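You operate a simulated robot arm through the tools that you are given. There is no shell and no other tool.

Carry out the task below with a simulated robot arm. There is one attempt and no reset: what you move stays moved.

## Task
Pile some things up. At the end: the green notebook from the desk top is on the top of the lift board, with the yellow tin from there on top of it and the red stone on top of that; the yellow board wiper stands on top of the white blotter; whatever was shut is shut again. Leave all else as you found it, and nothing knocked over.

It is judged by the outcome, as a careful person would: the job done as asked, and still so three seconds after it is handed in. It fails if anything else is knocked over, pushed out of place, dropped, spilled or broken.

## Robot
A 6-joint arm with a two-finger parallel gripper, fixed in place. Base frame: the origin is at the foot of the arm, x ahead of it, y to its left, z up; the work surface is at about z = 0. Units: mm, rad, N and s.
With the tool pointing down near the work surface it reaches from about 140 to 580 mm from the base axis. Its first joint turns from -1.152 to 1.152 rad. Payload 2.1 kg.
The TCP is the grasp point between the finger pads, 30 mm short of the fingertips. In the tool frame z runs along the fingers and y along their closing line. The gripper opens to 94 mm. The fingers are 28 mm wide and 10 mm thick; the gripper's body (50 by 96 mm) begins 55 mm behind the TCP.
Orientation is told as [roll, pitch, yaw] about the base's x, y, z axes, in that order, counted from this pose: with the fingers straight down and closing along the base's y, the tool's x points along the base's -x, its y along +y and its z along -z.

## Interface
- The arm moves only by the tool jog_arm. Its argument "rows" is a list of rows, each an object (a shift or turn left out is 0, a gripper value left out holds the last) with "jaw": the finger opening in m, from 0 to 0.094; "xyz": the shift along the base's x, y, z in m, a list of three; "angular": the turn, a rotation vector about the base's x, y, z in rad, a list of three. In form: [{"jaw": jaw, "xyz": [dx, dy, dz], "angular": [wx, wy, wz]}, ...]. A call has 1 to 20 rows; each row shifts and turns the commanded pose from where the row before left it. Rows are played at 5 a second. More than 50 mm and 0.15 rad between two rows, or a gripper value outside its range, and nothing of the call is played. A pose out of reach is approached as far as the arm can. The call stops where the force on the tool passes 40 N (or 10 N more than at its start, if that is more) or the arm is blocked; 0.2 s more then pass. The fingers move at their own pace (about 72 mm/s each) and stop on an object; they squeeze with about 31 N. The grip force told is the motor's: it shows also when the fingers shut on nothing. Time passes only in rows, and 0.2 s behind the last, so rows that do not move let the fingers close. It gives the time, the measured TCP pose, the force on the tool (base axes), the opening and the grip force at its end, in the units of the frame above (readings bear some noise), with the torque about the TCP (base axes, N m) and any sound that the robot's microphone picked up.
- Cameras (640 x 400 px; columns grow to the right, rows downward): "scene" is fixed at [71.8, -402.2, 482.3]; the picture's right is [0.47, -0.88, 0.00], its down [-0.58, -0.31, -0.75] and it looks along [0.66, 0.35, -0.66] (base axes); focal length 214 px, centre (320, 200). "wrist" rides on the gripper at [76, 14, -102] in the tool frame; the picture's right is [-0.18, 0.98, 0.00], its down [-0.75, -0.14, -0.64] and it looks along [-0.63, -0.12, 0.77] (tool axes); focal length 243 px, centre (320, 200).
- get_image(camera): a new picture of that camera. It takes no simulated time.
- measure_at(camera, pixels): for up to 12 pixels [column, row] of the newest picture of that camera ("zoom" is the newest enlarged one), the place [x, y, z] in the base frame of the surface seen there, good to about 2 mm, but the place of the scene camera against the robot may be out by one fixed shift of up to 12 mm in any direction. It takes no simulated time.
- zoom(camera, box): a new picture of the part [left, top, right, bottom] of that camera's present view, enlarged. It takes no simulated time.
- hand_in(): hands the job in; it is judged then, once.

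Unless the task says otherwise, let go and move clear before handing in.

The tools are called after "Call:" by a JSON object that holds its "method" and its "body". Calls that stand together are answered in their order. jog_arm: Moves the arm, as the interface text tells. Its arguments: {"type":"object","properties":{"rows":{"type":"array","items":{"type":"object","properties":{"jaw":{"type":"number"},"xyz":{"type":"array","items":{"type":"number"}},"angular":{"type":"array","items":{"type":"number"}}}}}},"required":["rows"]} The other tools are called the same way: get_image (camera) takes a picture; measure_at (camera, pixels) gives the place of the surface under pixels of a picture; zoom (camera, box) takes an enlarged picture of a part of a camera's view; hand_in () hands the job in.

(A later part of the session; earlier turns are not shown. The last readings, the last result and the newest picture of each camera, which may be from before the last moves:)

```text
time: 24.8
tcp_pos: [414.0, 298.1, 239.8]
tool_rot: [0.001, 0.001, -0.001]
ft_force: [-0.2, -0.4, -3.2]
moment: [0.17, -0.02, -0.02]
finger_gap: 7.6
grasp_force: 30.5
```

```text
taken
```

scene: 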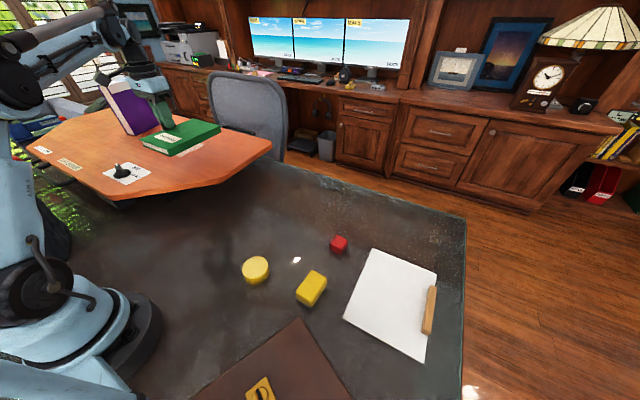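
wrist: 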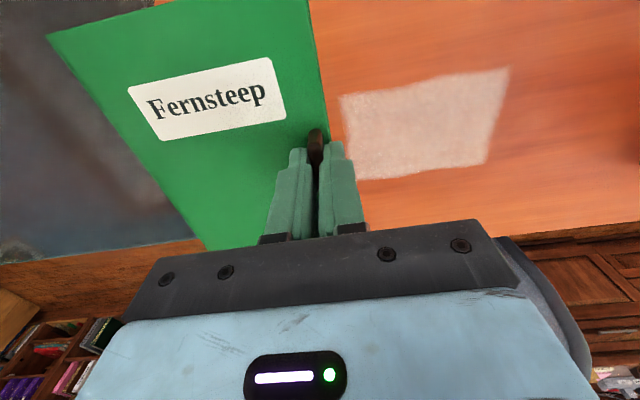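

The notebook is over the board, and the pale patch is to its right at (425,125). I'll measure the board, the patch corners and the notebook before lowering.

Call:
{"method": "measure_at", "body": {"camera": "wrist", "pixels": [[342, 97], [506, 70], [486, 162], [360, 177], [345, 40], [550, 60], [55, 40], [300, 10], [205, 240], [335, 200], [580, 200], [400, 120]]}}

Call:
{"method": "zoom", "body": {"camera": "scene", "box": [80, 60, 290, 220]}}

Call:
{"method": "zoom", "body": {"camera": "wrist", "box": [320, 40, 540, 200]}}

```text
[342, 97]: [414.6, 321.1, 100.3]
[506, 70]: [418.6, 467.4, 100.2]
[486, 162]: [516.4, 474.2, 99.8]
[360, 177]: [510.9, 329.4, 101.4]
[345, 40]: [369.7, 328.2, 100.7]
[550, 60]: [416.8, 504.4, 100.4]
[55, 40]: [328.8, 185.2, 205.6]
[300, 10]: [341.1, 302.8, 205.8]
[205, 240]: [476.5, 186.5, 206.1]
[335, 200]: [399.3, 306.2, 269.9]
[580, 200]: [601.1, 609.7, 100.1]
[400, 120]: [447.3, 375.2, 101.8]
```

```text
2.50 times, centred on (185, 140) of scene
```

zoom: 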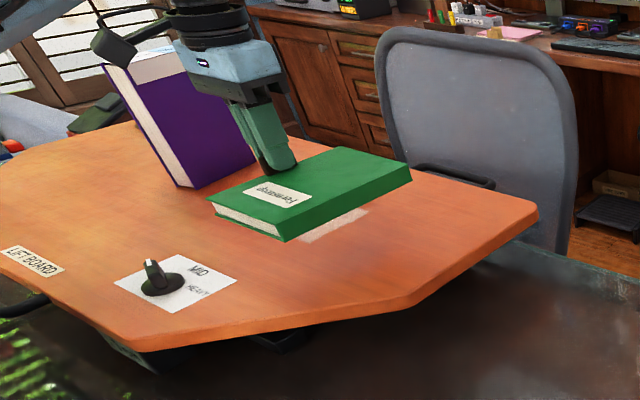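

```text
2.50 times, centred on (430, 120) of wrist
```

zoom: 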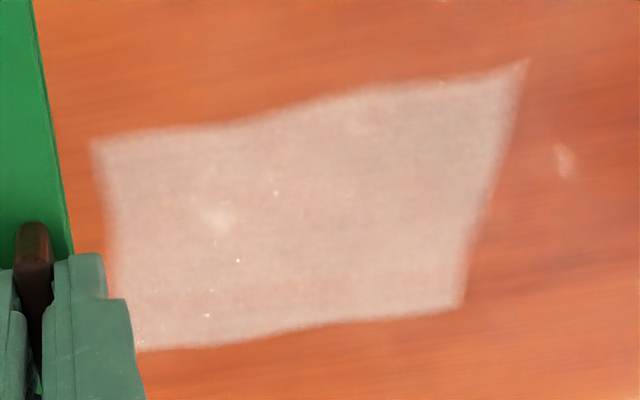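

The board top is at z≈100 and the patch runs x 415-516, y 321-474, so the notebook just clears it. I'll shift 10 mm further inboard (+x) and 5 mm +y and lower to about 6 mm above the board.

Call:
{"method": "jog_arm", "body": {"rows": [{"xyz": [0.005, 0.0025, -0.015]}, {"xyz": [0.005, 0.0025, -0.02]}, {"xyz": [0, 0, -0.02]}, {"xyz": [0, 0, -0.01]}, {"xyz": [0, 0, -0.004]}, {}, {}]}}

Call:
{"method": "zoom", "body": {"camera": "scene", "box": [80, 60, 290, 220]}}

Call:
{"method": "get_image", "body": {"camera": "wrist"}}

```text
time: 26.4
tcp_pos: [423.5, 303.8, 170.8]
tool_rot: [0.001, 0.001, -0.001]
ft_force: [0.5, 0.4, -3.9]
moment: [0.18, 0.04, 0.03]
finger_gap: 7.4
grasp_force: 30.4
```

```text
2.50 times, centred on (185, 140) of scene
```

zoom: 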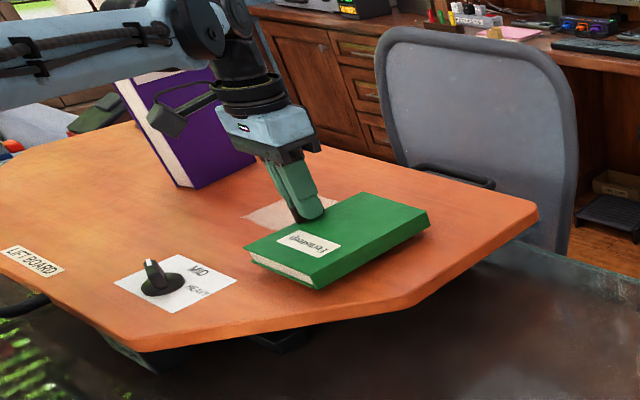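

```text
taken
```

wrist: 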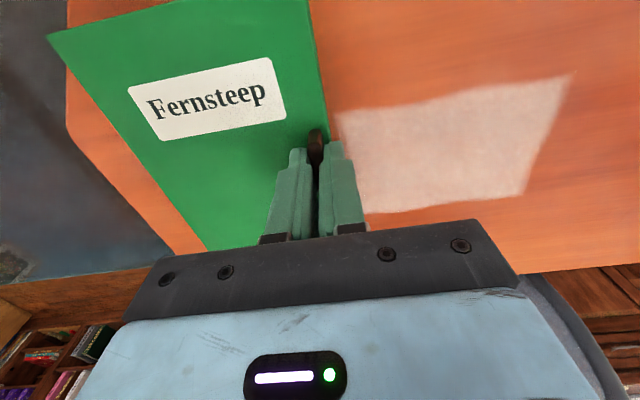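

The notebook hovers about 5 mm over the board. I'll check the board's edge points against the notebook corners to be sure of the margin.

Call:
{"method": "measure_at", "body": {"camera": "wrist", "pixels": [[70, 20], [70, 100], [72, 128], [120, 195], [165, 245], [52, 38], [305, 5], [203, 240], [345, 120], [370, 205]]}}

```text
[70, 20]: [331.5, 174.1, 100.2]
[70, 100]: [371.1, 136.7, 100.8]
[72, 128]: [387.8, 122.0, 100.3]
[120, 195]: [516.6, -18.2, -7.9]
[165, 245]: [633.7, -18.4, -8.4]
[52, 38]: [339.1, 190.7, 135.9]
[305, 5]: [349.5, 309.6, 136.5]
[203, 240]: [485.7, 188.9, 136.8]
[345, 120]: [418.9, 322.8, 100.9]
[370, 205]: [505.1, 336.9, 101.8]
```

The notebook's corner (339,191) is about 17 mm inside the board edge, and its far edge (y≈309) clears the patch at y≈322. I'll lower in 1 mm steps until it just touches.

Call:
{"method": "jog_arm", "body": {"rows": [{"xyz": [0, 0, -0.0015]}, {"xyz": [0, 0, -0.0015]}, {"xyz": [0, 0, -0.001]}, {"xyz": [0, 0, -0.001]}, {}, {}]}}

Call:
{"method": "measure_at", "body": {"camera": "wrist", "pixels": [[345, 120], [500, 60], [250, 40]]}}

```text
time: 27.8
tcp_pos: [423.9, 302.4, 165.7]
tool_rot: [0.001, 0.001, 0.0]
ft_force: [-0.9, -0.7, -3.1]
moment: [0.18, -0.02, 0.02]
finger_gap: 7.5
grasp_force: 30.5
```

```text
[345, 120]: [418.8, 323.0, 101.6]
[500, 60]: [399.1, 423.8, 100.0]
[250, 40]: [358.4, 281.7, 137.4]
```

Still carrying the full 3.1 N, so there is no contact yet. I'll lower 1 mm at a time.

Call:
{"method": "jog_arm", "body": {"rows": [{"xyz": [0, 0, -0.001]}, {"xyz": [0, 0, -0.001]}, {}]}}

Call:
{"method": "get_image", "body": {"camera": "wrist"}}

Call:
{"method": "measure_at", "body": {"camera": "wrist", "pixels": [[345, 120], [500, 60], [250, 40], [600, 60], [100, 60]]}}

```text
time: 28.6
tcp_pos: [423.5, 303.4, 163.9]
tool_rot: [0.0, -0.001, 0.0]
ft_force: [0.4, 1.1, -3.1]
moment: [0.18, 0.01, -0.01]
finger_gap: 7.9
grasp_force: 31.1
```

```text
taken
```

wrist: 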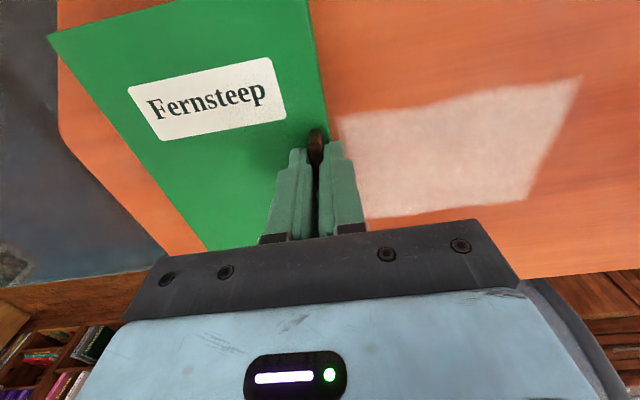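

```text
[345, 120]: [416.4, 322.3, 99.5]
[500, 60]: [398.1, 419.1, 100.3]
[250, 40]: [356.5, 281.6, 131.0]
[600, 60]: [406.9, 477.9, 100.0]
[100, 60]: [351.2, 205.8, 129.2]
```

Cover is at z≈130, so contact should be imminent. Two more 1 mm steps.

Call:
{"method": "jog_arm", "body": {"rows": [{"xyz": [0, 0, -0.001]}, {}, {}]}}

Call:
{"method": "jog_arm", "body": {"rows": [{"xyz": [0, 0, -0.001]}, {}, {}]}}

Call:
{"method": "get_image", "body": {"camera": "wrist"}}

Call:
{"method": "measure_at", "body": {"camera": "wrist", "pixels": [[345, 120], [500, 60], [250, 40], [600, 60], [100, 60]]}}

```text
time: 29.4
tcp_pos: [423.3, 302.3, 164.3]
tool_rot: [0.0, 0.0, 0.0]
ft_force: [-0.8, 0.1, -3.5]
moment: [0.19, -0.01, -0.01]
finger_gap: 7.6
grasp_force: 30.6
```

```text
time: 30.2
tcp_pos: [424.0, 302.2, 161.7]
tool_rot: [0.001, -0.001, 0.0]
ft_force: [-0.3, -0.4, -3.0]
moment: [0.21, 0.0, 0.05]
finger_gap: 7.7
grasp_force: 30.9
```

```text
taken
```

wrist: 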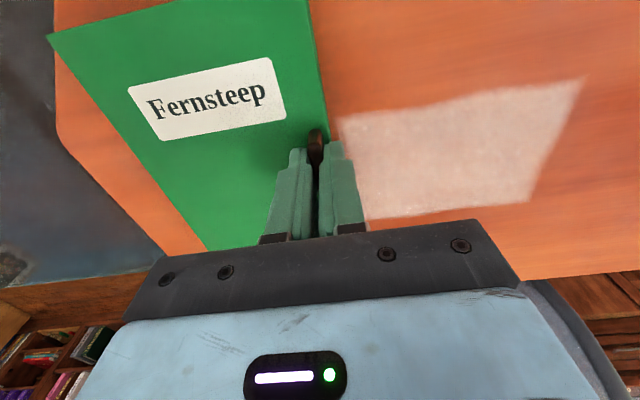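

```text
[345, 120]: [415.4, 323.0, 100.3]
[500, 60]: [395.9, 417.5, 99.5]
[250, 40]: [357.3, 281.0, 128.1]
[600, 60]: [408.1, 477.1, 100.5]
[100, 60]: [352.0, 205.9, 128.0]
```

No contact force yet with the cover at z≈128, so the notebook may be thinner than the desk reading suggested. I'll keep lowering 1 mm at a time and watch the force.

Call:
{"method": "jog_arm", "body": {"rows": [{"xyz": [0, 0, -0.001]}, {}, {}]}}

Call:
{"method": "jog_arm", "body": {"rows": [{"xyz": [0, 0, -0.001]}, {}, {}]}}

Call:
{"method": "zoom", "body": {"camera": "scene", "box": [140, 110, 240, 190]}}

```text
time: 31.0
tcp_pos: [423.2, 302.6, 161.6]
tool_rot: [0.0, 0.0, 0.0]
ft_force: [-0.2, 0.0, -3.3]
moment: [0.21, 0.0, 0.01]
finger_gap: 7.6
grasp_force: 30.8
```

```text
time: 31.8
tcp_pos: [422.9, 303.4, 160.5]
tool_rot: [0.0, 0.0, 0.001]
ft_force: [0.1, -0.6, -3.2]
moment: [0.18, -0.02, -0.01]
finger_gap: 7.7
grasp_force: 31.1
```

```text
5.00 times, centred on (190, 150) of scene
```

zoom: 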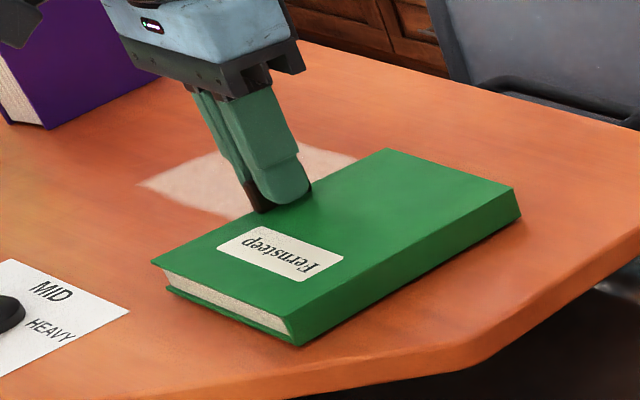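

It looks close to the board but the force is unchanged at -3.2 N. Two more millimetres, then re-measure both board and notebook.

Call:
{"method": "jog_arm", "body": {"rows": [{"xyz": [0, 0, -0.001]}, {}, {}]}}

Call:
{"method": "jog_arm", "body": {"rows": [{"xyz": [0, 0, -0.001]}, {}, {}]}}

Call:
{"method": "get_image", "body": {"camera": "wrist"}}

Call:
{"method": "measure_at", "body": {"camera": "wrist", "pixels": [[345, 120], [500, 60], [250, 40], [600, 60], [100, 60], [120, 30], [300, 90]]}}

Call:
{"method": "get_image", "body": {"camera": "scene"}}

Call:
{"method": "measure_at", "body": {"camera": "scene", "pixels": [[170, 175], [230, 175], [180, 165], [200, 160], [225, 150], [130, 150], [100, 140], [205, 155]]}}

```text
time: 32.6
tcp_pos: [423.4, 302.4, 159.0]
tool_rot: [0.002, 0.0, 0.001]
ft_force: [-0.5, -0.2, -3.1]
moment: [0.17, 0.01, 0.02]
finger_gap: 7.7
grasp_force: 30.8
```

```text
time: 33.4
tcp_pos: [424.1, 302.5, 159.3]
tool_rot: [0.001, 0.001, -0.001]
ft_force: [-0.5, 0.2, -3.7]
moment: [0.19, 0.0, 0.01]
finger_gap: 7.7
grasp_force: 30.6
```

```text
taken
```

wrist: 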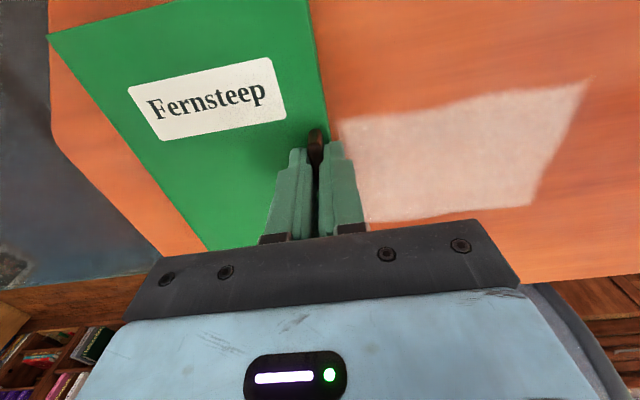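

```text
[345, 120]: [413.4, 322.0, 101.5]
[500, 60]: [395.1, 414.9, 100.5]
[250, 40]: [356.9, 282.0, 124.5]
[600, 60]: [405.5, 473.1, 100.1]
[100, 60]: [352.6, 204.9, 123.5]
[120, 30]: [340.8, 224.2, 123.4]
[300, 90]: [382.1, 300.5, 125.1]
```

```text
taken
```

scene: 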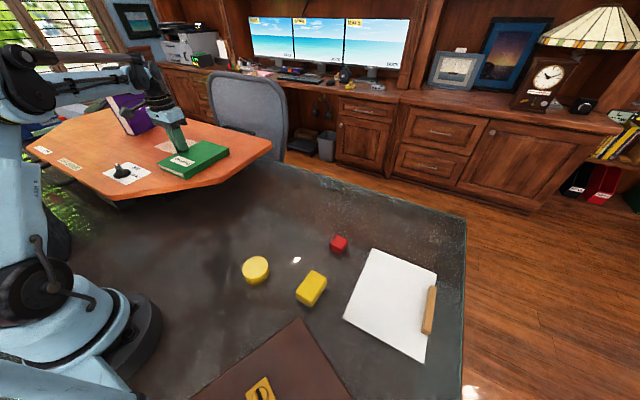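

```text
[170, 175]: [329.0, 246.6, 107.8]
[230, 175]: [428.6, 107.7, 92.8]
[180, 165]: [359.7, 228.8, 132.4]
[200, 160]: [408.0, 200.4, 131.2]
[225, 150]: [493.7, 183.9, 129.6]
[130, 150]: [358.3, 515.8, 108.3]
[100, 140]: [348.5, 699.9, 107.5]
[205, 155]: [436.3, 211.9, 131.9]
```

The cover reads z≈124 and the board 100.5, so the notebook is about 23 mm thick and the true desk is at z≈0 (the -8 desk reading is a surface artefact). Contact should come within 1-2 mm.

Call:
{"method": "jog_arm", "body": {"rows": [{"xyz": [0, 0, -0.001]}, {}, {}]}}

Call:
{"method": "jog_arm", "body": {"rows": [{"xyz": [0, 0, -0.001]}, {}, {}]}}

Call:
{"method": "jog_arm", "body": {"rows": [{"xyz": [0, 0, -0.001]}, {}, {}]}}

```text
time: 34.2
tcp_pos: [423.5, 302.4, 156.5]
tool_rot: [-0.001, -0.001, 0.0]
ft_force: [-0.5, -0.7, -3.4]
moment: [0.22, -0.02, 0.01]
finger_gap: 7.6
grasp_force: 31.1
```

```text
time: 35.0
tcp_pos: [422.3, 302.7, 156.1]
tool_rot: [0.0, 0.001, 0.001]
ft_force: [-1.4, 0.7, 2.2]
moment: [0.02, -0.15, 0.01]
finger_gap: 7.6
grasp_force: 31.4
```

```text
time: 35.8
tcp_pos: [423.0, 303.3, 156.2]
tool_rot: [0.002, -0.002, -0.001]
ft_force: [2.1, 5.9, 28.3]
moment: [0.1, -0.05, 0.03]
finger_gap: 7.7
grasp_force: 31.1
```

Contact: the force jumped to +28 N over the last millimetre without the board giving way, so the board holds stiffly. I'll relieve the push by 1.3 mm and then open.

Call:
{"method": "jog_arm", "body": {"rows": [{"xyz": [0, 0, 0.0013]}, {}, {}]}}

Call:
{"method": "get_image", "body": {"camera": "scene"}}

Call:
{"method": "zoom", "body": {"camera": "scene", "box": [20, 80, 290, 220]}}

```text
time: 36.6
tcp_pos: [423.5, 302.3, 157.0]
tool_rot: [-0.002, -0.001, -0.002]
ft_force: [0.3, 0.5, -2.2]
moment: [0.06, 0.13, -0.02]
finger_gap: 7.4
grasp_force: 31.2
```

```text
taken
```

scene: 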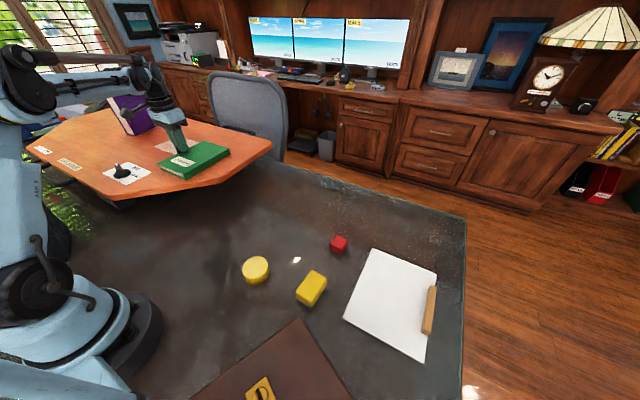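

```text
2.37 times, centred on (155, 150) of scene
```

zoom: 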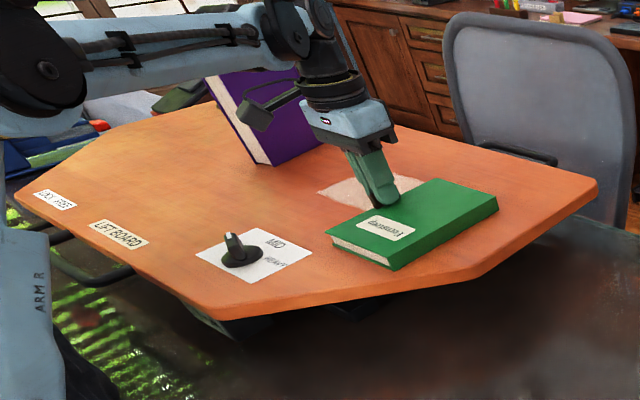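

The load is nearly off the board contact (-2.2 N) and nothing has shifted. I'll open the fingers modestly and rise straight up.

Call:
{"method": "jog_arm", "body": {"rows": [{"jaw": 0.03}, {}, {}, {"xyz": [0, 0, 0.01]}, {"xyz": [0, 0, 0.03]}, {"xyz": [0, 0, 0.04]}, {"xyz": [0, 0, 0.04]}, {"xyz": [0, 0, 0.03]}, {}]}}

Call:
{"method": "get_image", "body": {"camera": "wrist"}}

Call:
{"method": "get_image", "body": {"camera": "scene"}}

```text
time: 38.6
tcp_pos: [418.7, 298.6, 291.8]
tool_rot: [-0.001, 0.001, -0.001]
ft_force: [-0.4, -0.1, 0.3]
moment: [-0.03, 0.02, 0.0]
finger_gap: 29.8
grasp_force: 0.2
out of reach, approached as far as the arm can: row 8
```

```text
taken
```

wrist: 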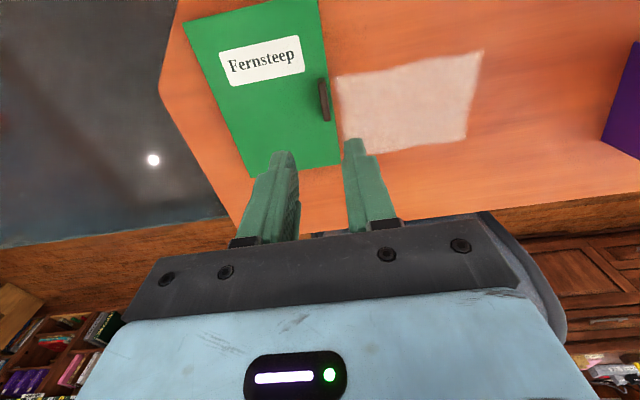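

```text
taken
```

scene: 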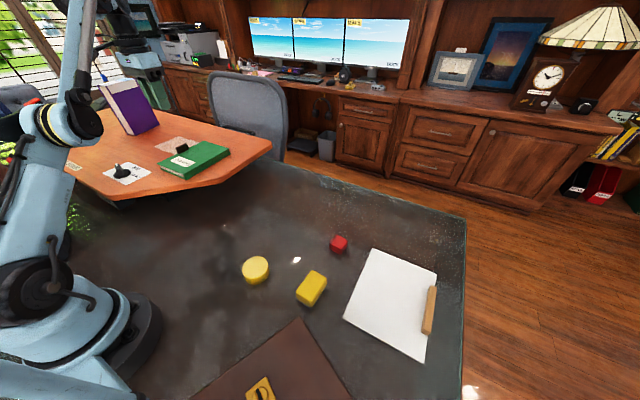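

The notebook is now on the board. I'll measure its corners, cover height, board height and tab for the tin placement.

Call:
{"method": "measure_at", "body": {"camera": "wrist", "pixels": [[185, 25], [315, 5], [338, 163], [252, 172], [323, 85], [325, 100], [260, 60], [280, 120], [400, 100], [400, 30], [560, 100], [620, 100]]}}

Call:
{"method": "zoom", "body": {"camera": "scene", "box": [40, 80, 290, 220]}}

```text
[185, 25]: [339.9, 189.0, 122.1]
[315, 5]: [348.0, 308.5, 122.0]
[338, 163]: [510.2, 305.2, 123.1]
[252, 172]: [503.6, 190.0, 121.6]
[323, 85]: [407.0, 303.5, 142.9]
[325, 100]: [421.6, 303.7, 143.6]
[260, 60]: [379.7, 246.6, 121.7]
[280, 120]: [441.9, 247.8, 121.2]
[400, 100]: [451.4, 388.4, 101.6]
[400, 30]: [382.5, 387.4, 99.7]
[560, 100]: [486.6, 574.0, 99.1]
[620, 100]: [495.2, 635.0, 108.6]
```

```text
2.56 times, centred on (165, 150) of scene
```

zoom: 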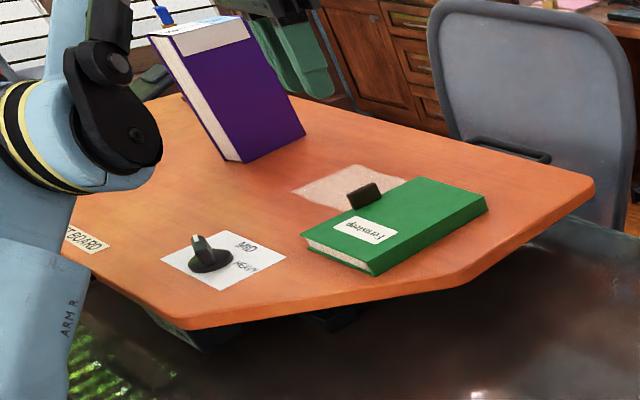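

The notebook rests flat with its cover at z≈122, spanning x 340-509, y 189-308, and the board stayed at z≈100. Now I'll go over the yellow tin for a closer look.

Call:
{"method": "jog_arm", "body": {"rows": [{"xyz": [-0.0145, -0.037, 0], "jaw": 0.094}, {"xyz": [-0.0145, -0.037, 0]}, {"xyz": [-0.0145, -0.037, 0]}, {"xyz": [-0.0145, -0.037, 0]}, {"xyz": [-0.0145, -0.037, 0]}, {"xyz": [-0.0145, -0.037, 0]}, {"xyz": [-0.0145, -0.037, 0]}, {"xyz": [-0.0145, -0.037, 0]}, {"xyz": [-0.0145, -0.037, 0]}, {"xyz": [-0.0145, -0.037, 0]}, {"xyz": [-0.0145, -0.037, -0.01]}, {"xyz": [-0.0145, -0.036, -0.02]}, {"xyz": [0, 0, -0.04]}, {"xyz": [0, 0, -0.04]}, {"xyz": [0, 0, -0.03]}, {}]}}

Call:
{"method": "get_image", "body": {"camera": "wrist"}}

```text
time: 42.0
tcp_pos: [455.1, -107.4, 262.5]
tool_rot: [0.0, -0.001, 0.0]
ft_force: [-0.8, 0.0, -0.8]
moment: [0.0, 0.02, -0.01]
finger_gap: 93.7
grasp_force: 0.0
out of reach, approached as far as the arm can: row 2, 3, 4, 5, 6, 7, 8, 9, 10, 11, 12, 13, 14, 15
```

```text
taken
```

wrist: 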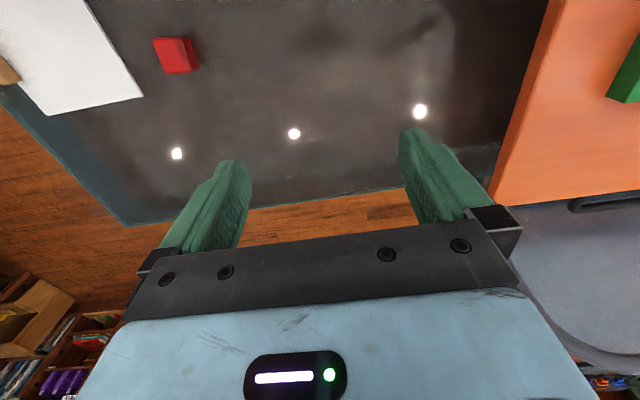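

The arm reports nearly all rows as out of reach and it stopped at (455,-107,262), well short of the target, so it probably got into an awkward joint configuration. I'll look at the scene before going on.

Call:
{"method": "get_image", "body": {"camera": "scene"}}

Call:
{"method": "jog_arm", "body": {"rows": [{"xyz": [-0.01, 0, 0]}, {"xyz": [-0.01, 0, 0]}, {}]}}

```text
taken
```

scene: 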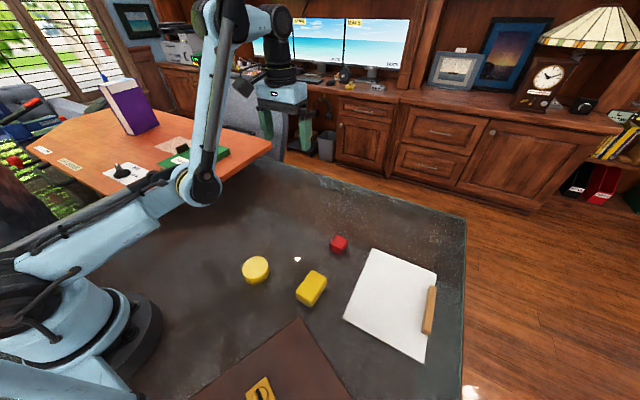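

```text
time: 42.8
tcp_pos: [453.3, -107.5, 262.8]
tool_rot: [0.001, 0.001, 0.0]
ft_force: [-0.8, -1.0, -0.4]
moment: [0.02, 0.02, -0.01]
finger_gap: 94.1
grasp_force: 0.0
out of reach, approached as far as the arm can: row 1, 2
```

The scene shows the arm flipped to an elbow-down configuration, with the elbow at about (197,185) low over the desk. I'll measure where the elbow and links are before unfolding it safely.

Call:
{"method": "measure_at", "body": {"camera": "scene", "pixels": [[197, 185], [190, 205], [150, 200], [100, 230], [205, 150], [215, 100], [230, 30], [265, 20], [60, 250], [180, 175], [190, 160], [222, 152]]}}

Call:
{"method": "zoom", "body": {"camera": "scene", "box": [80, 80, 300, 240]}}

```text
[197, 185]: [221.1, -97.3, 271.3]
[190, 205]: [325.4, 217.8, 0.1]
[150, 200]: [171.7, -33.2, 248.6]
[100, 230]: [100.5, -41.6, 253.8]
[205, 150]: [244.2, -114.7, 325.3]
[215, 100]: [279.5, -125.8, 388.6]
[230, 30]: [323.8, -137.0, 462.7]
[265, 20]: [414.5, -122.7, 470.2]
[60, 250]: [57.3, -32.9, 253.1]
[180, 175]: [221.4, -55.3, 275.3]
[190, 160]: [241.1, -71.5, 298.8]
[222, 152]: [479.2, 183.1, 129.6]
```

```text
2.50 times, centred on (190, 160) of scene
```

zoom: 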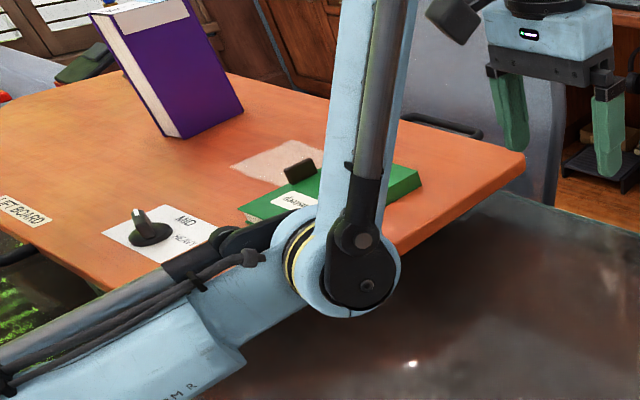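

The elbow is free in the air at about (235,-80,270), clear of everything. The reach limit fits r²+z² ≤ ~590², so I'll raise the arm past full stretch here, over empty desk, and come back down to flip the elbow up again.

Call:
{"method": "jog_arm", "body": {"rows": [{"xyz": [0, 0, 0.02]}, {"xyz": [0, 0, 0.02]}, {"xyz": [0, 0, 0.02]}, {"xyz": [0, 0, 0.02]}, {"xyz": [0, 0, 0.015]}, {}]}}

Call:
{"method": "get_image", "body": {"camera": "scene"}}

```text
time: 44.2
tcp_pos: [451.5, -108.3, 356.8]
tool_rot: [-0.001, 0.0, 0.0]
ft_force: [-0.8, 0.8, 0.4]
moment: [0.0, 0.0, -0.02]
finger_gap: 94.2
grasp_force: 0.1
```

```text
taken
```

scene: 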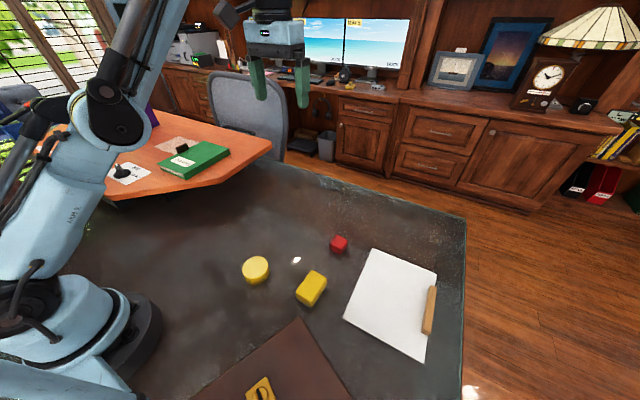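

The arm is now nearly straight (585 of ~592 mm). I'll overshoot slightly upward and then come back down in small steps, checking which way the elbow bends.

Call:
{"method": "jog_arm", "body": {"rows": [{"xyz": [0.0, 0, 0.015]}, {"xyz": [0, 0, 0.012]}, {"xyz": [-0.01, 0, -0.015]}, {"xyz": [-0.01, 0, -0.015]}, {"xyz": [-0.01, 0, -0.015]}, {}]}}

Call:
{"method": "get_image", "body": {"camera": "scene"}}

```text
time: 45.6
tcp_pos: [437.7, -110.8, 322.8]
tool_rot: [-0.001, 0.003, 0.0]
ft_force: [-0.5, 0.3, 0.2]
moment: [0.04, 0.0, 0.0]
finger_gap: 93.7
grasp_force: 0.1
out of reach, approached as far as the arm can: row 1, 2, 4, 5
```

```text
taken
```

scene: 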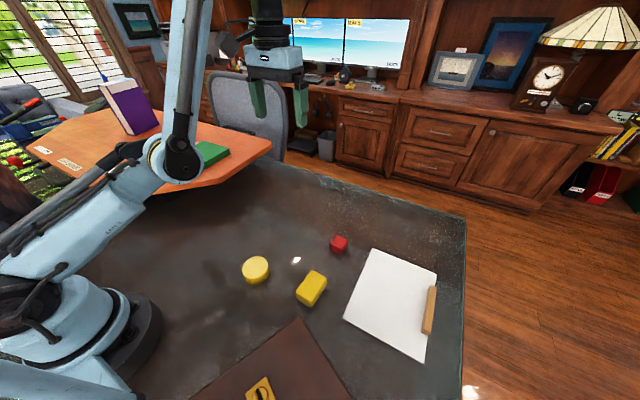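

The elbow is still down. Tangential downward motion along the full-stretch boundary should bend the forearm downward (elbow up), so I'll stretch out here and then sweep down along the boundary.

Call:
{"method": "jog_arm", "body": {"rows": [{"xyz": [0.029, -0.0074, 0.021]}, {"xyz": [0.012, -0.003, 0.009]}, {"xyz": [0.025, -0.006, -0.036]}, {"xyz": [0.025, -0.006, -0.036]}, {"xyz": [0, 0, -0.04]}, {"xyz": [0, 0, -0.03]}, {}]}}

Call:
{"method": "get_image", "body": {"camera": "scene"}}

```text
time: 47.2
tcp_pos: [521.4, -132.5, 205.1]
tool_rot: [0.0, 0.0, 0.001]
ft_force: [0.3, -0.8, 0.2]
moment: [-0.03, 0.0, -0.01]
finger_gap: 94.0
grasp_force: 0.1
out of reach, approached as far as the arm can: row 1, 2, 6
```

```text
taken
```

scene: 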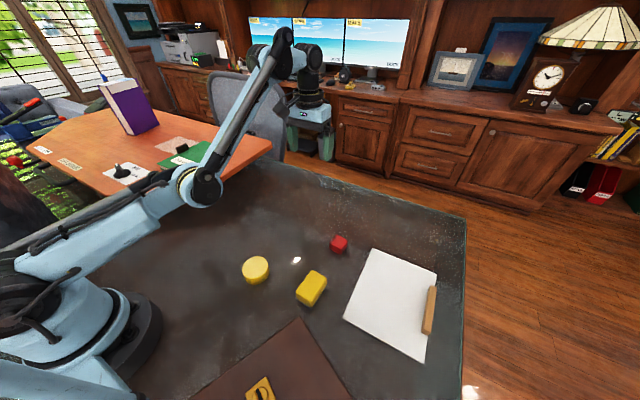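

The elbow is still down, with the upper arm at about horizontal. I'll overshoot radially to full stretch at this lower elevation and follow with straight-down steps, which should push the forearm through straight.

Call:
{"method": "jog_arm", "body": {"rows": [{"xyz": [0.018, -0.0046, 0.007]}, {"xyz": [0.018, -0.0046, 0.007]}, {"xyz": [0.018, -0.0046, 0.007]}, {"xyz": [0.03, -0.008, 0.012]}, {"xyz": [0.03, -0.008, 0.012]}, {"xyz": [0, 0, -0.045]}, {}]}}

Call:
{"method": "get_image", "body": {"camera": "scene"}}

```text
time: 48.8
tcp_pos: [545.1, -138.1, 169.9]
tool_rot: [0.001, 0.002, -0.001]
ft_force: [-0.1, -0.4, -0.3]
moment: [-0.01, -0.04, 0.01]
finger_gap: 94.1
grasp_force: 0.1
out of reach, approached as far as the arm can: row 2, 3, 4, 5, 6
```

```text
taken
```

scene: 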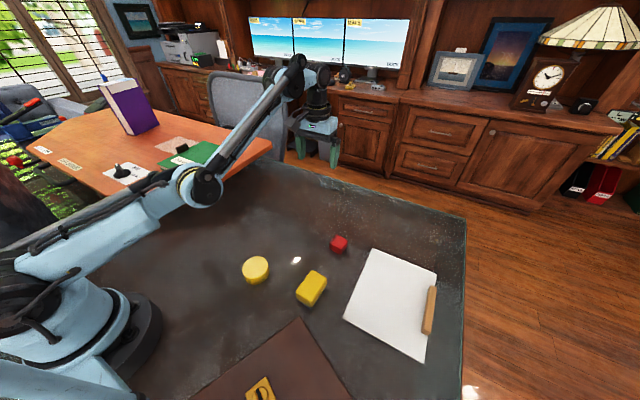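

Still elbow-down at r=562, z=170. I'll climb back up along the boundary to about 45° elevation and then do a longer outward-and-down sweep past full stretch, mirroring the motion that flipped it in the first place.

Call:
{"method": "jog_arm", "body": {"rows": [{"xyz": [-0.021, 0.0053, 0.034]}, {"xyz": [-0.021, 0.0053, 0.034]}, {"xyz": [-0.021, 0.0053, 0.034]}, {"xyz": [-0.021, 0.0053, 0.034]}, {"xyz": [-0.021, 0.0053, 0.034]}, {"xyz": [-0.021, 0.0053, 0.034]}, {"xyz": [-0.018, 0.0045, 0.033]}, {}]}}

Call:
{"method": "jog_arm", "body": {"rows": [{"xyz": [0.0376, -0.0095, -0.0106]}, {"xyz": [0.0376, -0.0095, -0.0106]}, {"xyz": [0.0353, -0.009, -0.0172]}, {"xyz": [0.0353, -0.009, -0.0172]}, {}]}}

Call:
{"method": "get_image", "body": {"camera": "scene"}}

```text
time: 50.6
tcp_pos: [398.0, -100.8, 405.5]
tool_rot: [0.0, 0.001, -0.001]
ft_force: [0.3, -0.5, 0.2]
moment: [-0.04, -0.01, -0.03]
finger_gap: 94.1
grasp_force: 0.0
```

```text
time: 51.8
tcp_pos: [457.0, -116.8, 346.7]
tool_rot: [-0.001, 0.0, 0.0]
ft_force: [0.4, 0.4, -0.3]
moment: [-0.03, -0.01, -0.04]
finger_gap: 93.9
grasp_force: 0.1
out of reach, approached as far as the arm can: row 1, 2, 3, 4
```

```text
taken
```

scene: 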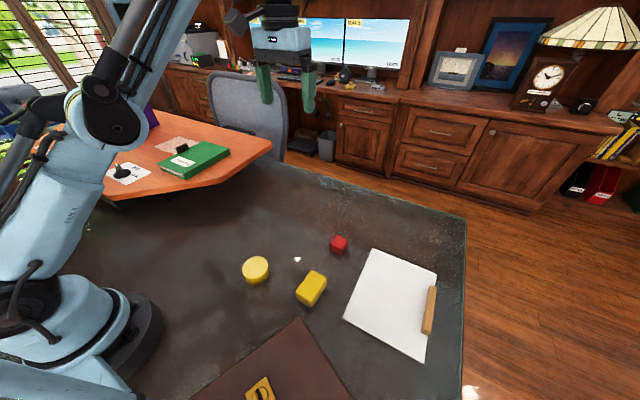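

I can't tell the bend from this view. I'll take two straight-down steps and look at where the elbow goes.

Call:
{"method": "jog_arm", "body": {"rows": [{"xyz": [0.006, -0.0015, -0.025]}, {"xyz": [0, 0, -0.03]}, {"xyz": [0, 0, -0.03]}, {}]}}

Call:
{"method": "get_image", "body": {"camera": "scene"}}

```text
time: 52.8
tcp_pos: [462.3, -117.5, 263.1]
tool_rot: [0.0, -0.001, 0.0]
ft_force: [-0.6, -0.8, 0.3]
moment: [0.0, 0.02, -0.01]
finger_gap: 94.2
grasp_force: 0.0
```

```text
taken
```

scene: 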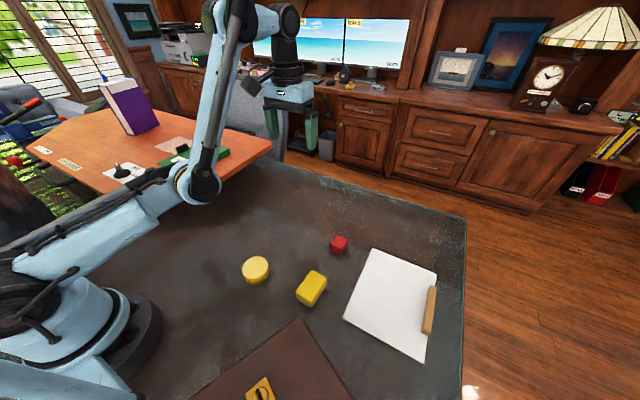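

Still elbow-down. I'll stretch radially to just inside the limit, then make one large (48 mm) overshoot row, which is most likely to carry the elbow through straight, followed by small down-and-in steps.

Call:
{"method": "jog_arm", "body": {"rows": [{"xyz": [0.0365, -0.0092, 0.0208]}, {}, {"xyz": [0.0407, -0.0103, 0.0232]}, {}, {"xyz": [-0.003, 0.0008, -0.02]}, {}]}}

Call:
{"method": "get_image", "body": {"camera": "scene"}}

```text
time: 54.2
tcp_pos: [501.8, -127.9, 263.6]
tool_rot: [0.001, 0.0, 0.0]
ft_force: [-0.5, 0.8, -0.3]
moment: [0.04, -0.02, 0.01]
finger_gap: 93.8
grasp_force: 0.0
out of reach, approached as far as the arm can: row 3
```

```text
taken
```

scene: 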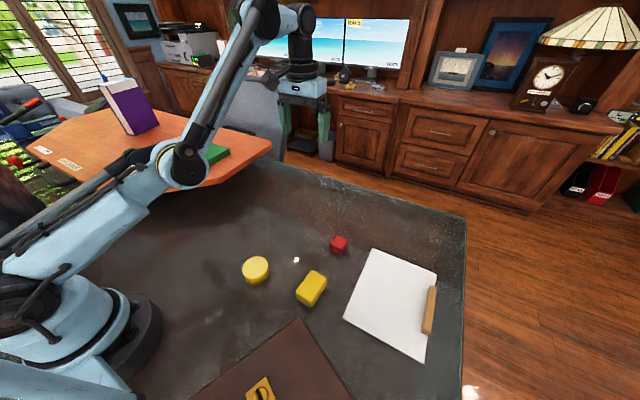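

The elbow is still down, but the shoulder seems limited near horizontal, so I can force the elbow through straight: tilt the fingers inward toward the robot while lowering the wrist to shoulder height. I'll start with a partial tilt over the empty desk area.

Call:
{"method": "jog_arm", "body": {"rows": [{"xyz": [-0.0126, 0.0032, -0.0297], "angular": [0.0278, 0.109, 0]}, {"xyz": [-0.0126, 0.0032, -0.0297], "angular": [0.0278, 0.109, 0]}, {"xyz": [-0.0126, 0.0032, -0.0297], "angular": [0.0278, 0.109, 0]}, {"xyz": [-0.0126, 0.0032, -0.0297], "angular": [0.0278, 0.109, 0]}, {}]}}

Call:
{"method": "get_image", "body": {"camera": "scene"}}

```text
time: 55.1
tcp_pos: [484.8, -122.1, 175.9]
tool_rot: [0.087, 0.333, 0.013]
ft_force: [3.1, 0.2, -7.9]
moment: [0.01, 0.08, -0.02]
finger_gap: 93.8
grasp_force: 0.1
out of reach, approached as far as the arm can: row 2, 3, 4
stopped in row 4: the force on the tool passed its limit at 76 N (the readings are from after the stop); the commanded pose is now the measured one
```

```text
taken
```

scene: 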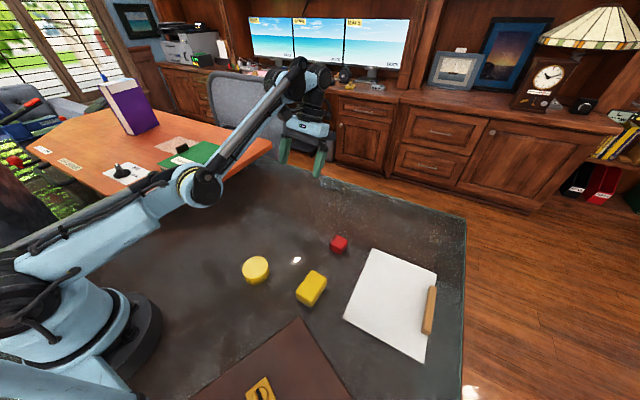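

The force limit tripped: with the fingers tilted inward the wrist camera probably met the forearm (fold too tight), and nothing on the desk is near. I'll reverse that tilt first.

Call:
{"method": "jog_arm", "body": {"rows": [{"xyz": [0.004, -0.001, 0.02], "angular": [-0.0278, -0.109, 0]}, {"xyz": [0.004, -0.001, 0.025], "angular": [-0.0278, -0.109, 0]}, {"xyz": [0.002, -0.0005, 0.025], "angular": [-0.0278, -0.109, 0]}, {}]}}

Call:
{"method": "get_image", "body": {"camera": "scene"}}

Call:
{"method": "get_image", "body": {"camera": "wrist"}}

Call:
{"method": "measure_at", "body": {"camera": "scene", "pixels": [[250, 110], [270, 140], [330, 160], [300, 150], [330, 145], [365, 130], [275, 145], [240, 90], [350, 170], [420, 190], [262, 155], [230, 130]]}}

```text
time: 56.1
tcp_pos: [495.4, -124.6, 247.1]
tool_rot: [0.002, 0.005, 0.0]
ft_force: [0.4, 0.9, 0.0]
moment: [-0.01, -0.02, -0.01]
finger_gap: 93.9
grasp_force: 0.1
```

```text
taken
```

scene: 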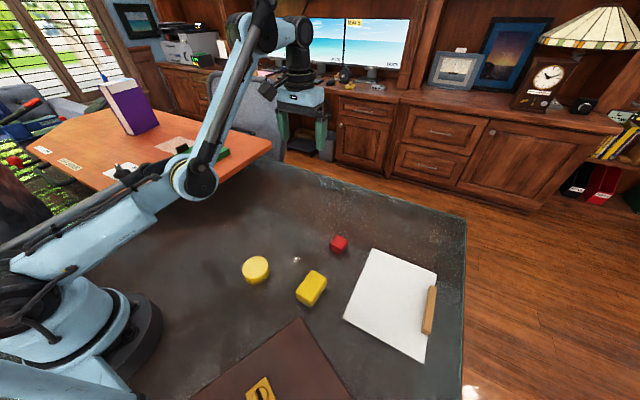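

```text
taken
```

wrist: 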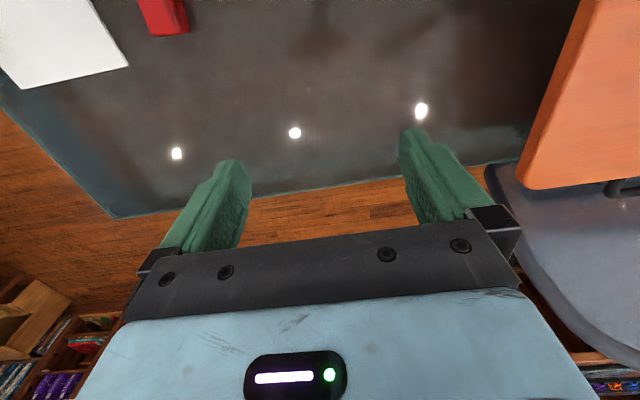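

```text
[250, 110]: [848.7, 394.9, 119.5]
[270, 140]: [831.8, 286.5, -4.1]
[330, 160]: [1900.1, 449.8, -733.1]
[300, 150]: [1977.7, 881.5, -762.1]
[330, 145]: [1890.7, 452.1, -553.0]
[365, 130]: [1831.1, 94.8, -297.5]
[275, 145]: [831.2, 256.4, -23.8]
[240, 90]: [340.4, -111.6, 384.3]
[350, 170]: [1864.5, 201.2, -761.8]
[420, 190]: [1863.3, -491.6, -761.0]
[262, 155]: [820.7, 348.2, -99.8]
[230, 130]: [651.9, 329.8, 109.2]
```

The tilt reversed cleanly and forces are near zero. The chair is at x≥820, y≥250, and the space straight ahead beyond the desk edge is free, so I'll instead tilt the fingers outward (away from the robot), which opens the fold, and lower the wrist through shoulder height there.

Call:
{"method": "jog_arm", "body": {"rows": [{"xyz": [0.029, -0.0074, -0.003], "angular": [-0.0247, -0.0969, 0], "jaw": 0.02}, {"xyz": [0.029, -0.0074, -0.003], "angular": [-0.0247, -0.0969, 0]}, {"xyz": [0.029, -0.0074, -0.003], "angular": [-0.0247, -0.0969, 0]}, {"xyz": [0.029, -0.0074, -0.003], "angular": [-0.0247, -0.0969, 0]}, {"xyz": [0.029, -0.0074, -0.003], "angular": [-0.0247, -0.0969, 0]}, {}]}}

Call:
{"method": "get_image", "body": {"camera": "scene"}}

```text
time: 57.5
tcp_pos: [630.8, -159.2, 227.6]
tool_rot: [-0.133, -0.477, 0.032]
ft_force: [0.5, 0.0, -0.5]
moment: [-0.03, 0.02, -0.01]
finger_gap: 19.9
grasp_force: 0.0
out of reach, approached as far as the arm can: row 5
```

```text
taken
```

scene: 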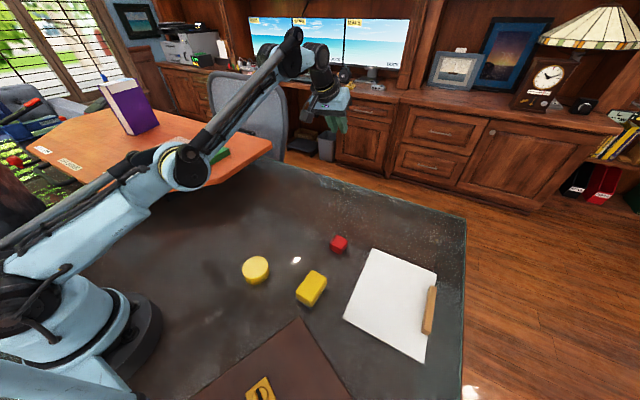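

That limit tells me the wrist sits about 198 mm behind the TCP. I'll continue outward and down with more tilt, following the boundary with recalculated positions.

Call:
{"method": "jog_arm", "body": {"rows": [{"xyz": [0.0232, -0.0059, -0.0225], "angular": [-0.0247, -0.0969, 0]}, {"xyz": [0.0232, -0.0059, -0.0225], "angular": [-0.0247, -0.0969, 0]}, {"xyz": [0.0232, -0.0059, -0.0225], "angular": [-0.0247, -0.0969, 0]}, {"xyz": [0.017, -0.0043, -0.0245], "angular": [-0.0247, -0.0969, 0]}, {"xyz": [0.017, -0.0043, -0.0245], "angular": [-0.0247, -0.0969, 0]}, {}]}}

Call:
{"method": "get_image", "body": {"camera": "scene"}}

```text
time: 58.9
tcp_pos: [738.6, -188.0, 113.7]
tool_rot: [-0.364, -0.946, 0.188]
ft_force: [-0.6, -0.3, -0.4]
moment: [0.03, 0.01, -0.01]
finger_gap: 19.9
grasp_force: 0.0
out of reach, approached as far as the arm can: row 2, 3
```

```text
taken
```

scene: 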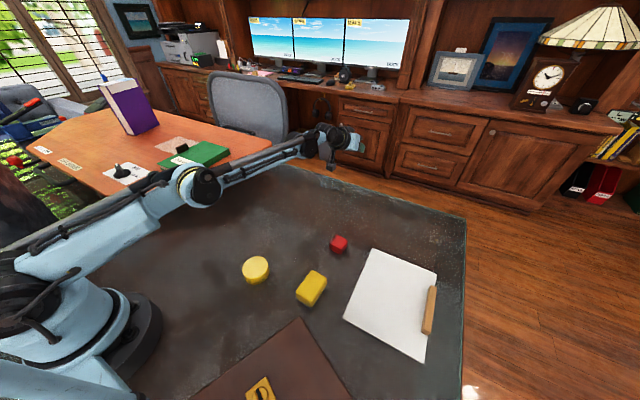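

The arm is now almost straight and horizontal. I'll lower the wrist about 50 mm past shoulder height, pulling in slightly, to bend the elbow the right way.

Call:
{"method": "jog_arm", "body": {"rows": [{"xyz": [-0.004, 0.001, -0.02]}, {"xyz": [-0.006, 0.0015, -0.02]}, {"xyz": [-0.008, 0.002, -0.012]}, {}]}}

Call:
{"method": "get_image", "body": {"camera": "scene"}}

```text
time: 59.9
tcp_pos: [722.7, -183.9, 61.8]
tool_rot: [-0.363, -0.944, 0.188]
ft_force: [-0.1, 0.1, -0.7]
moment: [0.01, -0.02, -0.03]
finger_gap: 20.3
grasp_force: 0.0
```

```text
taken
```

scene: 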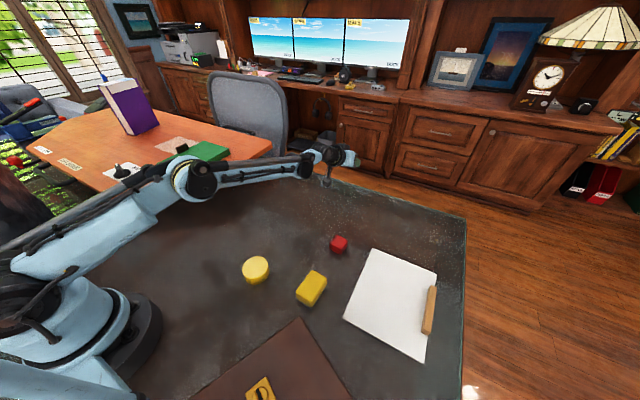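

All rows were reached and the forearm now slopes down from the elbow, so the elbow is up again. I'll pull in well inside the limit and then untilt the tool back to pointing straight down.

Call:
{"method": "jog_arm", "body": {"rows": [{"xyz": [-0.029, 0.0074, 0.01]}, {"xyz": [-0.029, 0.0074, 0.01]}, {"xyz": [-0.029, 0.0074, 0.01]}, {"xyz": [-0.0116, 0.003, 0.004], "angular": [0.0247, 0.0969, 0]}, {"xyz": [-0.0116, 0.003, 0.004], "angular": [0.0247, 0.0969, 0]}, {"xyz": [-0.0145, 0.0037, 0.0075], "angular": [0.0247, 0.0969, 0]}, {"xyz": [-0.0145, 0.0037, 0.0075], "angular": [0.0247, 0.0969, 0]}, {"xyz": [-0.017, 0.0043, 0.0055], "angular": [0.0247, 0.0969, 0]}, {"xyz": [-0.017, 0.0043, 0.0055], "angular": [0.0247, 0.0969, 0]}, {"xyz": [-0.0184, 0.0047, 0.004], "angular": [0.0247, 0.0969, 0]}, {"xyz": [-0.0184, 0.0047, 0.004], "angular": [0.0247, 0.0969, 0]}, {"xyz": [-0.0189, 0.0048, 0.008], "angular": [0.0247, 0.0969, 0]}, {"xyz": [-0.0189, 0.0048, 0.008], "angular": [0.0247, 0.0969, 0]}, {}]}}

Call:
{"method": "get_image", "body": {"camera": "scene"}}

```text
time: 62.9
tcp_pos: [474.3, -119.7, 148.8]
tool_rot: [0.004, 0.01, 0.001]
ft_force: [-0.6, -0.5, -0.7]
moment: [0.01, -0.01, 0.01]
finger_gap: 20.0
grasp_force: 0.1
```

```text
taken
```

scene: 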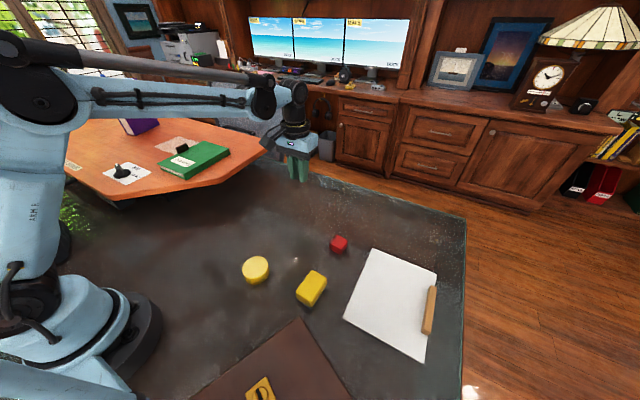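

The elbow is up and the tool points straight down again. From now on I'll keep r²+z² well under 575². Next I'll move over the yellow tin.

Call:
{"method": "jog_arm", "body": {"rows": [{"xyz": [-0.038, -0.0034, 0], "angular": [-0.004, -0.01, -0.001], "jaw": 0.094}, {"xyz": [-0.038, -0.0034, 0]}, {"xyz": [-0.038, -0.0034, 0]}, {"xyz": [-0.038, -0.0034, 0]}, {"xyz": [-0.038, -0.0034, 0]}, {"xyz": [-0.038, -0.0034, 0]}, {}]}}

Call:
{"method": "get_image", "body": {"camera": "wrist"}}

Call:
{"method": "get_image", "body": {"camera": "scene"}}

```text
time: 64.5
tcp_pos: [247.3, -141.8, 149.8]
tool_rot: [-0.002, -0.001, 0.0]
ft_force: [0.8, -0.3, 0.6]
moment: [-0.02, -0.03, 0.01]
finger_gap: 94.3
grasp_force: 0.0
```

```text
taken
```

wrist: 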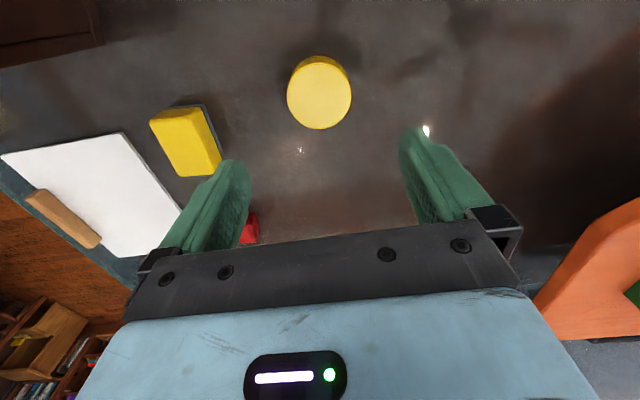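

```text
taken
```

scene: 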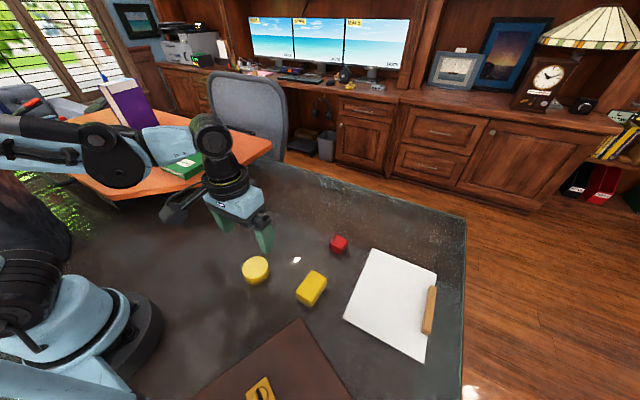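

The tin is right below at (320,95). The scene shows part of the arm in front of the board near (165,145), so I'll check that it is only overlap in the view, and measure the tin's rim.

Call:
{"method": "zoom", "body": {"camera": "scene", "box": [60, 80, 300, 280]}}

Call:
{"method": "zoom", "body": {"camera": "wrist", "box": [260, 30, 380, 150]}}

Call:
{"method": "measure_at", "body": {"camera": "wrist", "pixels": [[320, 95], [290, 95], [349, 95], [320, 126], [320, 68], [300, 75], [342, 75], [298, 115], [342, 115], [320, 60], [190, 140], [252, 228]]}}

Call:
{"method": "measure_at", "body": {"camera": "scene", "pixels": [[165, 145], [110, 155], [50, 150], [210, 135], [190, 160]]}}

```text
2.00 times, centred on (180, 180) of scene
```

zoom: 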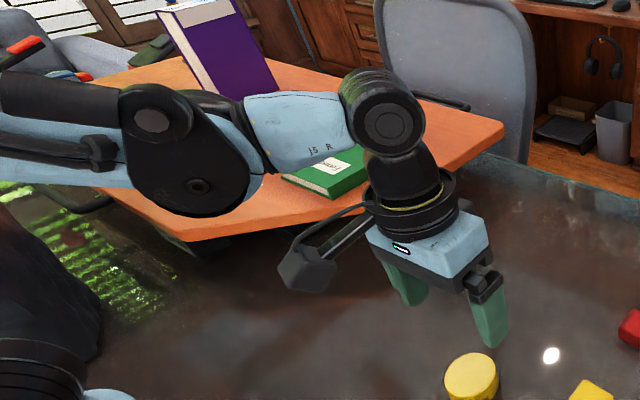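

```text
3.33 times, centred on (320, 90) of wrist
```

zoom: 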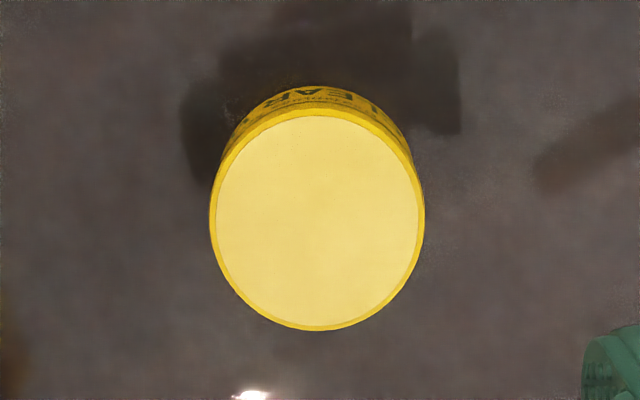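

```text
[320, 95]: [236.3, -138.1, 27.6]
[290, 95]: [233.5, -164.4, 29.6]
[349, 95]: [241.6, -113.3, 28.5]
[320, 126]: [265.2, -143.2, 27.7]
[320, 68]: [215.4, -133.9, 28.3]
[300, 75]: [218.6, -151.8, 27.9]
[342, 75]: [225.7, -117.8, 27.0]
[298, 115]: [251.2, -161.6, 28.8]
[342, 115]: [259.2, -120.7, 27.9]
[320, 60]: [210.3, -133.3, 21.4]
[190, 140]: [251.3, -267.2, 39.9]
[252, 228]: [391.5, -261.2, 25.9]
```

```text
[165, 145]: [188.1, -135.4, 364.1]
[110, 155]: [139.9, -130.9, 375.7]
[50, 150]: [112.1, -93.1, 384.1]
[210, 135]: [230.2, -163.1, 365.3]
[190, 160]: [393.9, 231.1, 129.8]
```

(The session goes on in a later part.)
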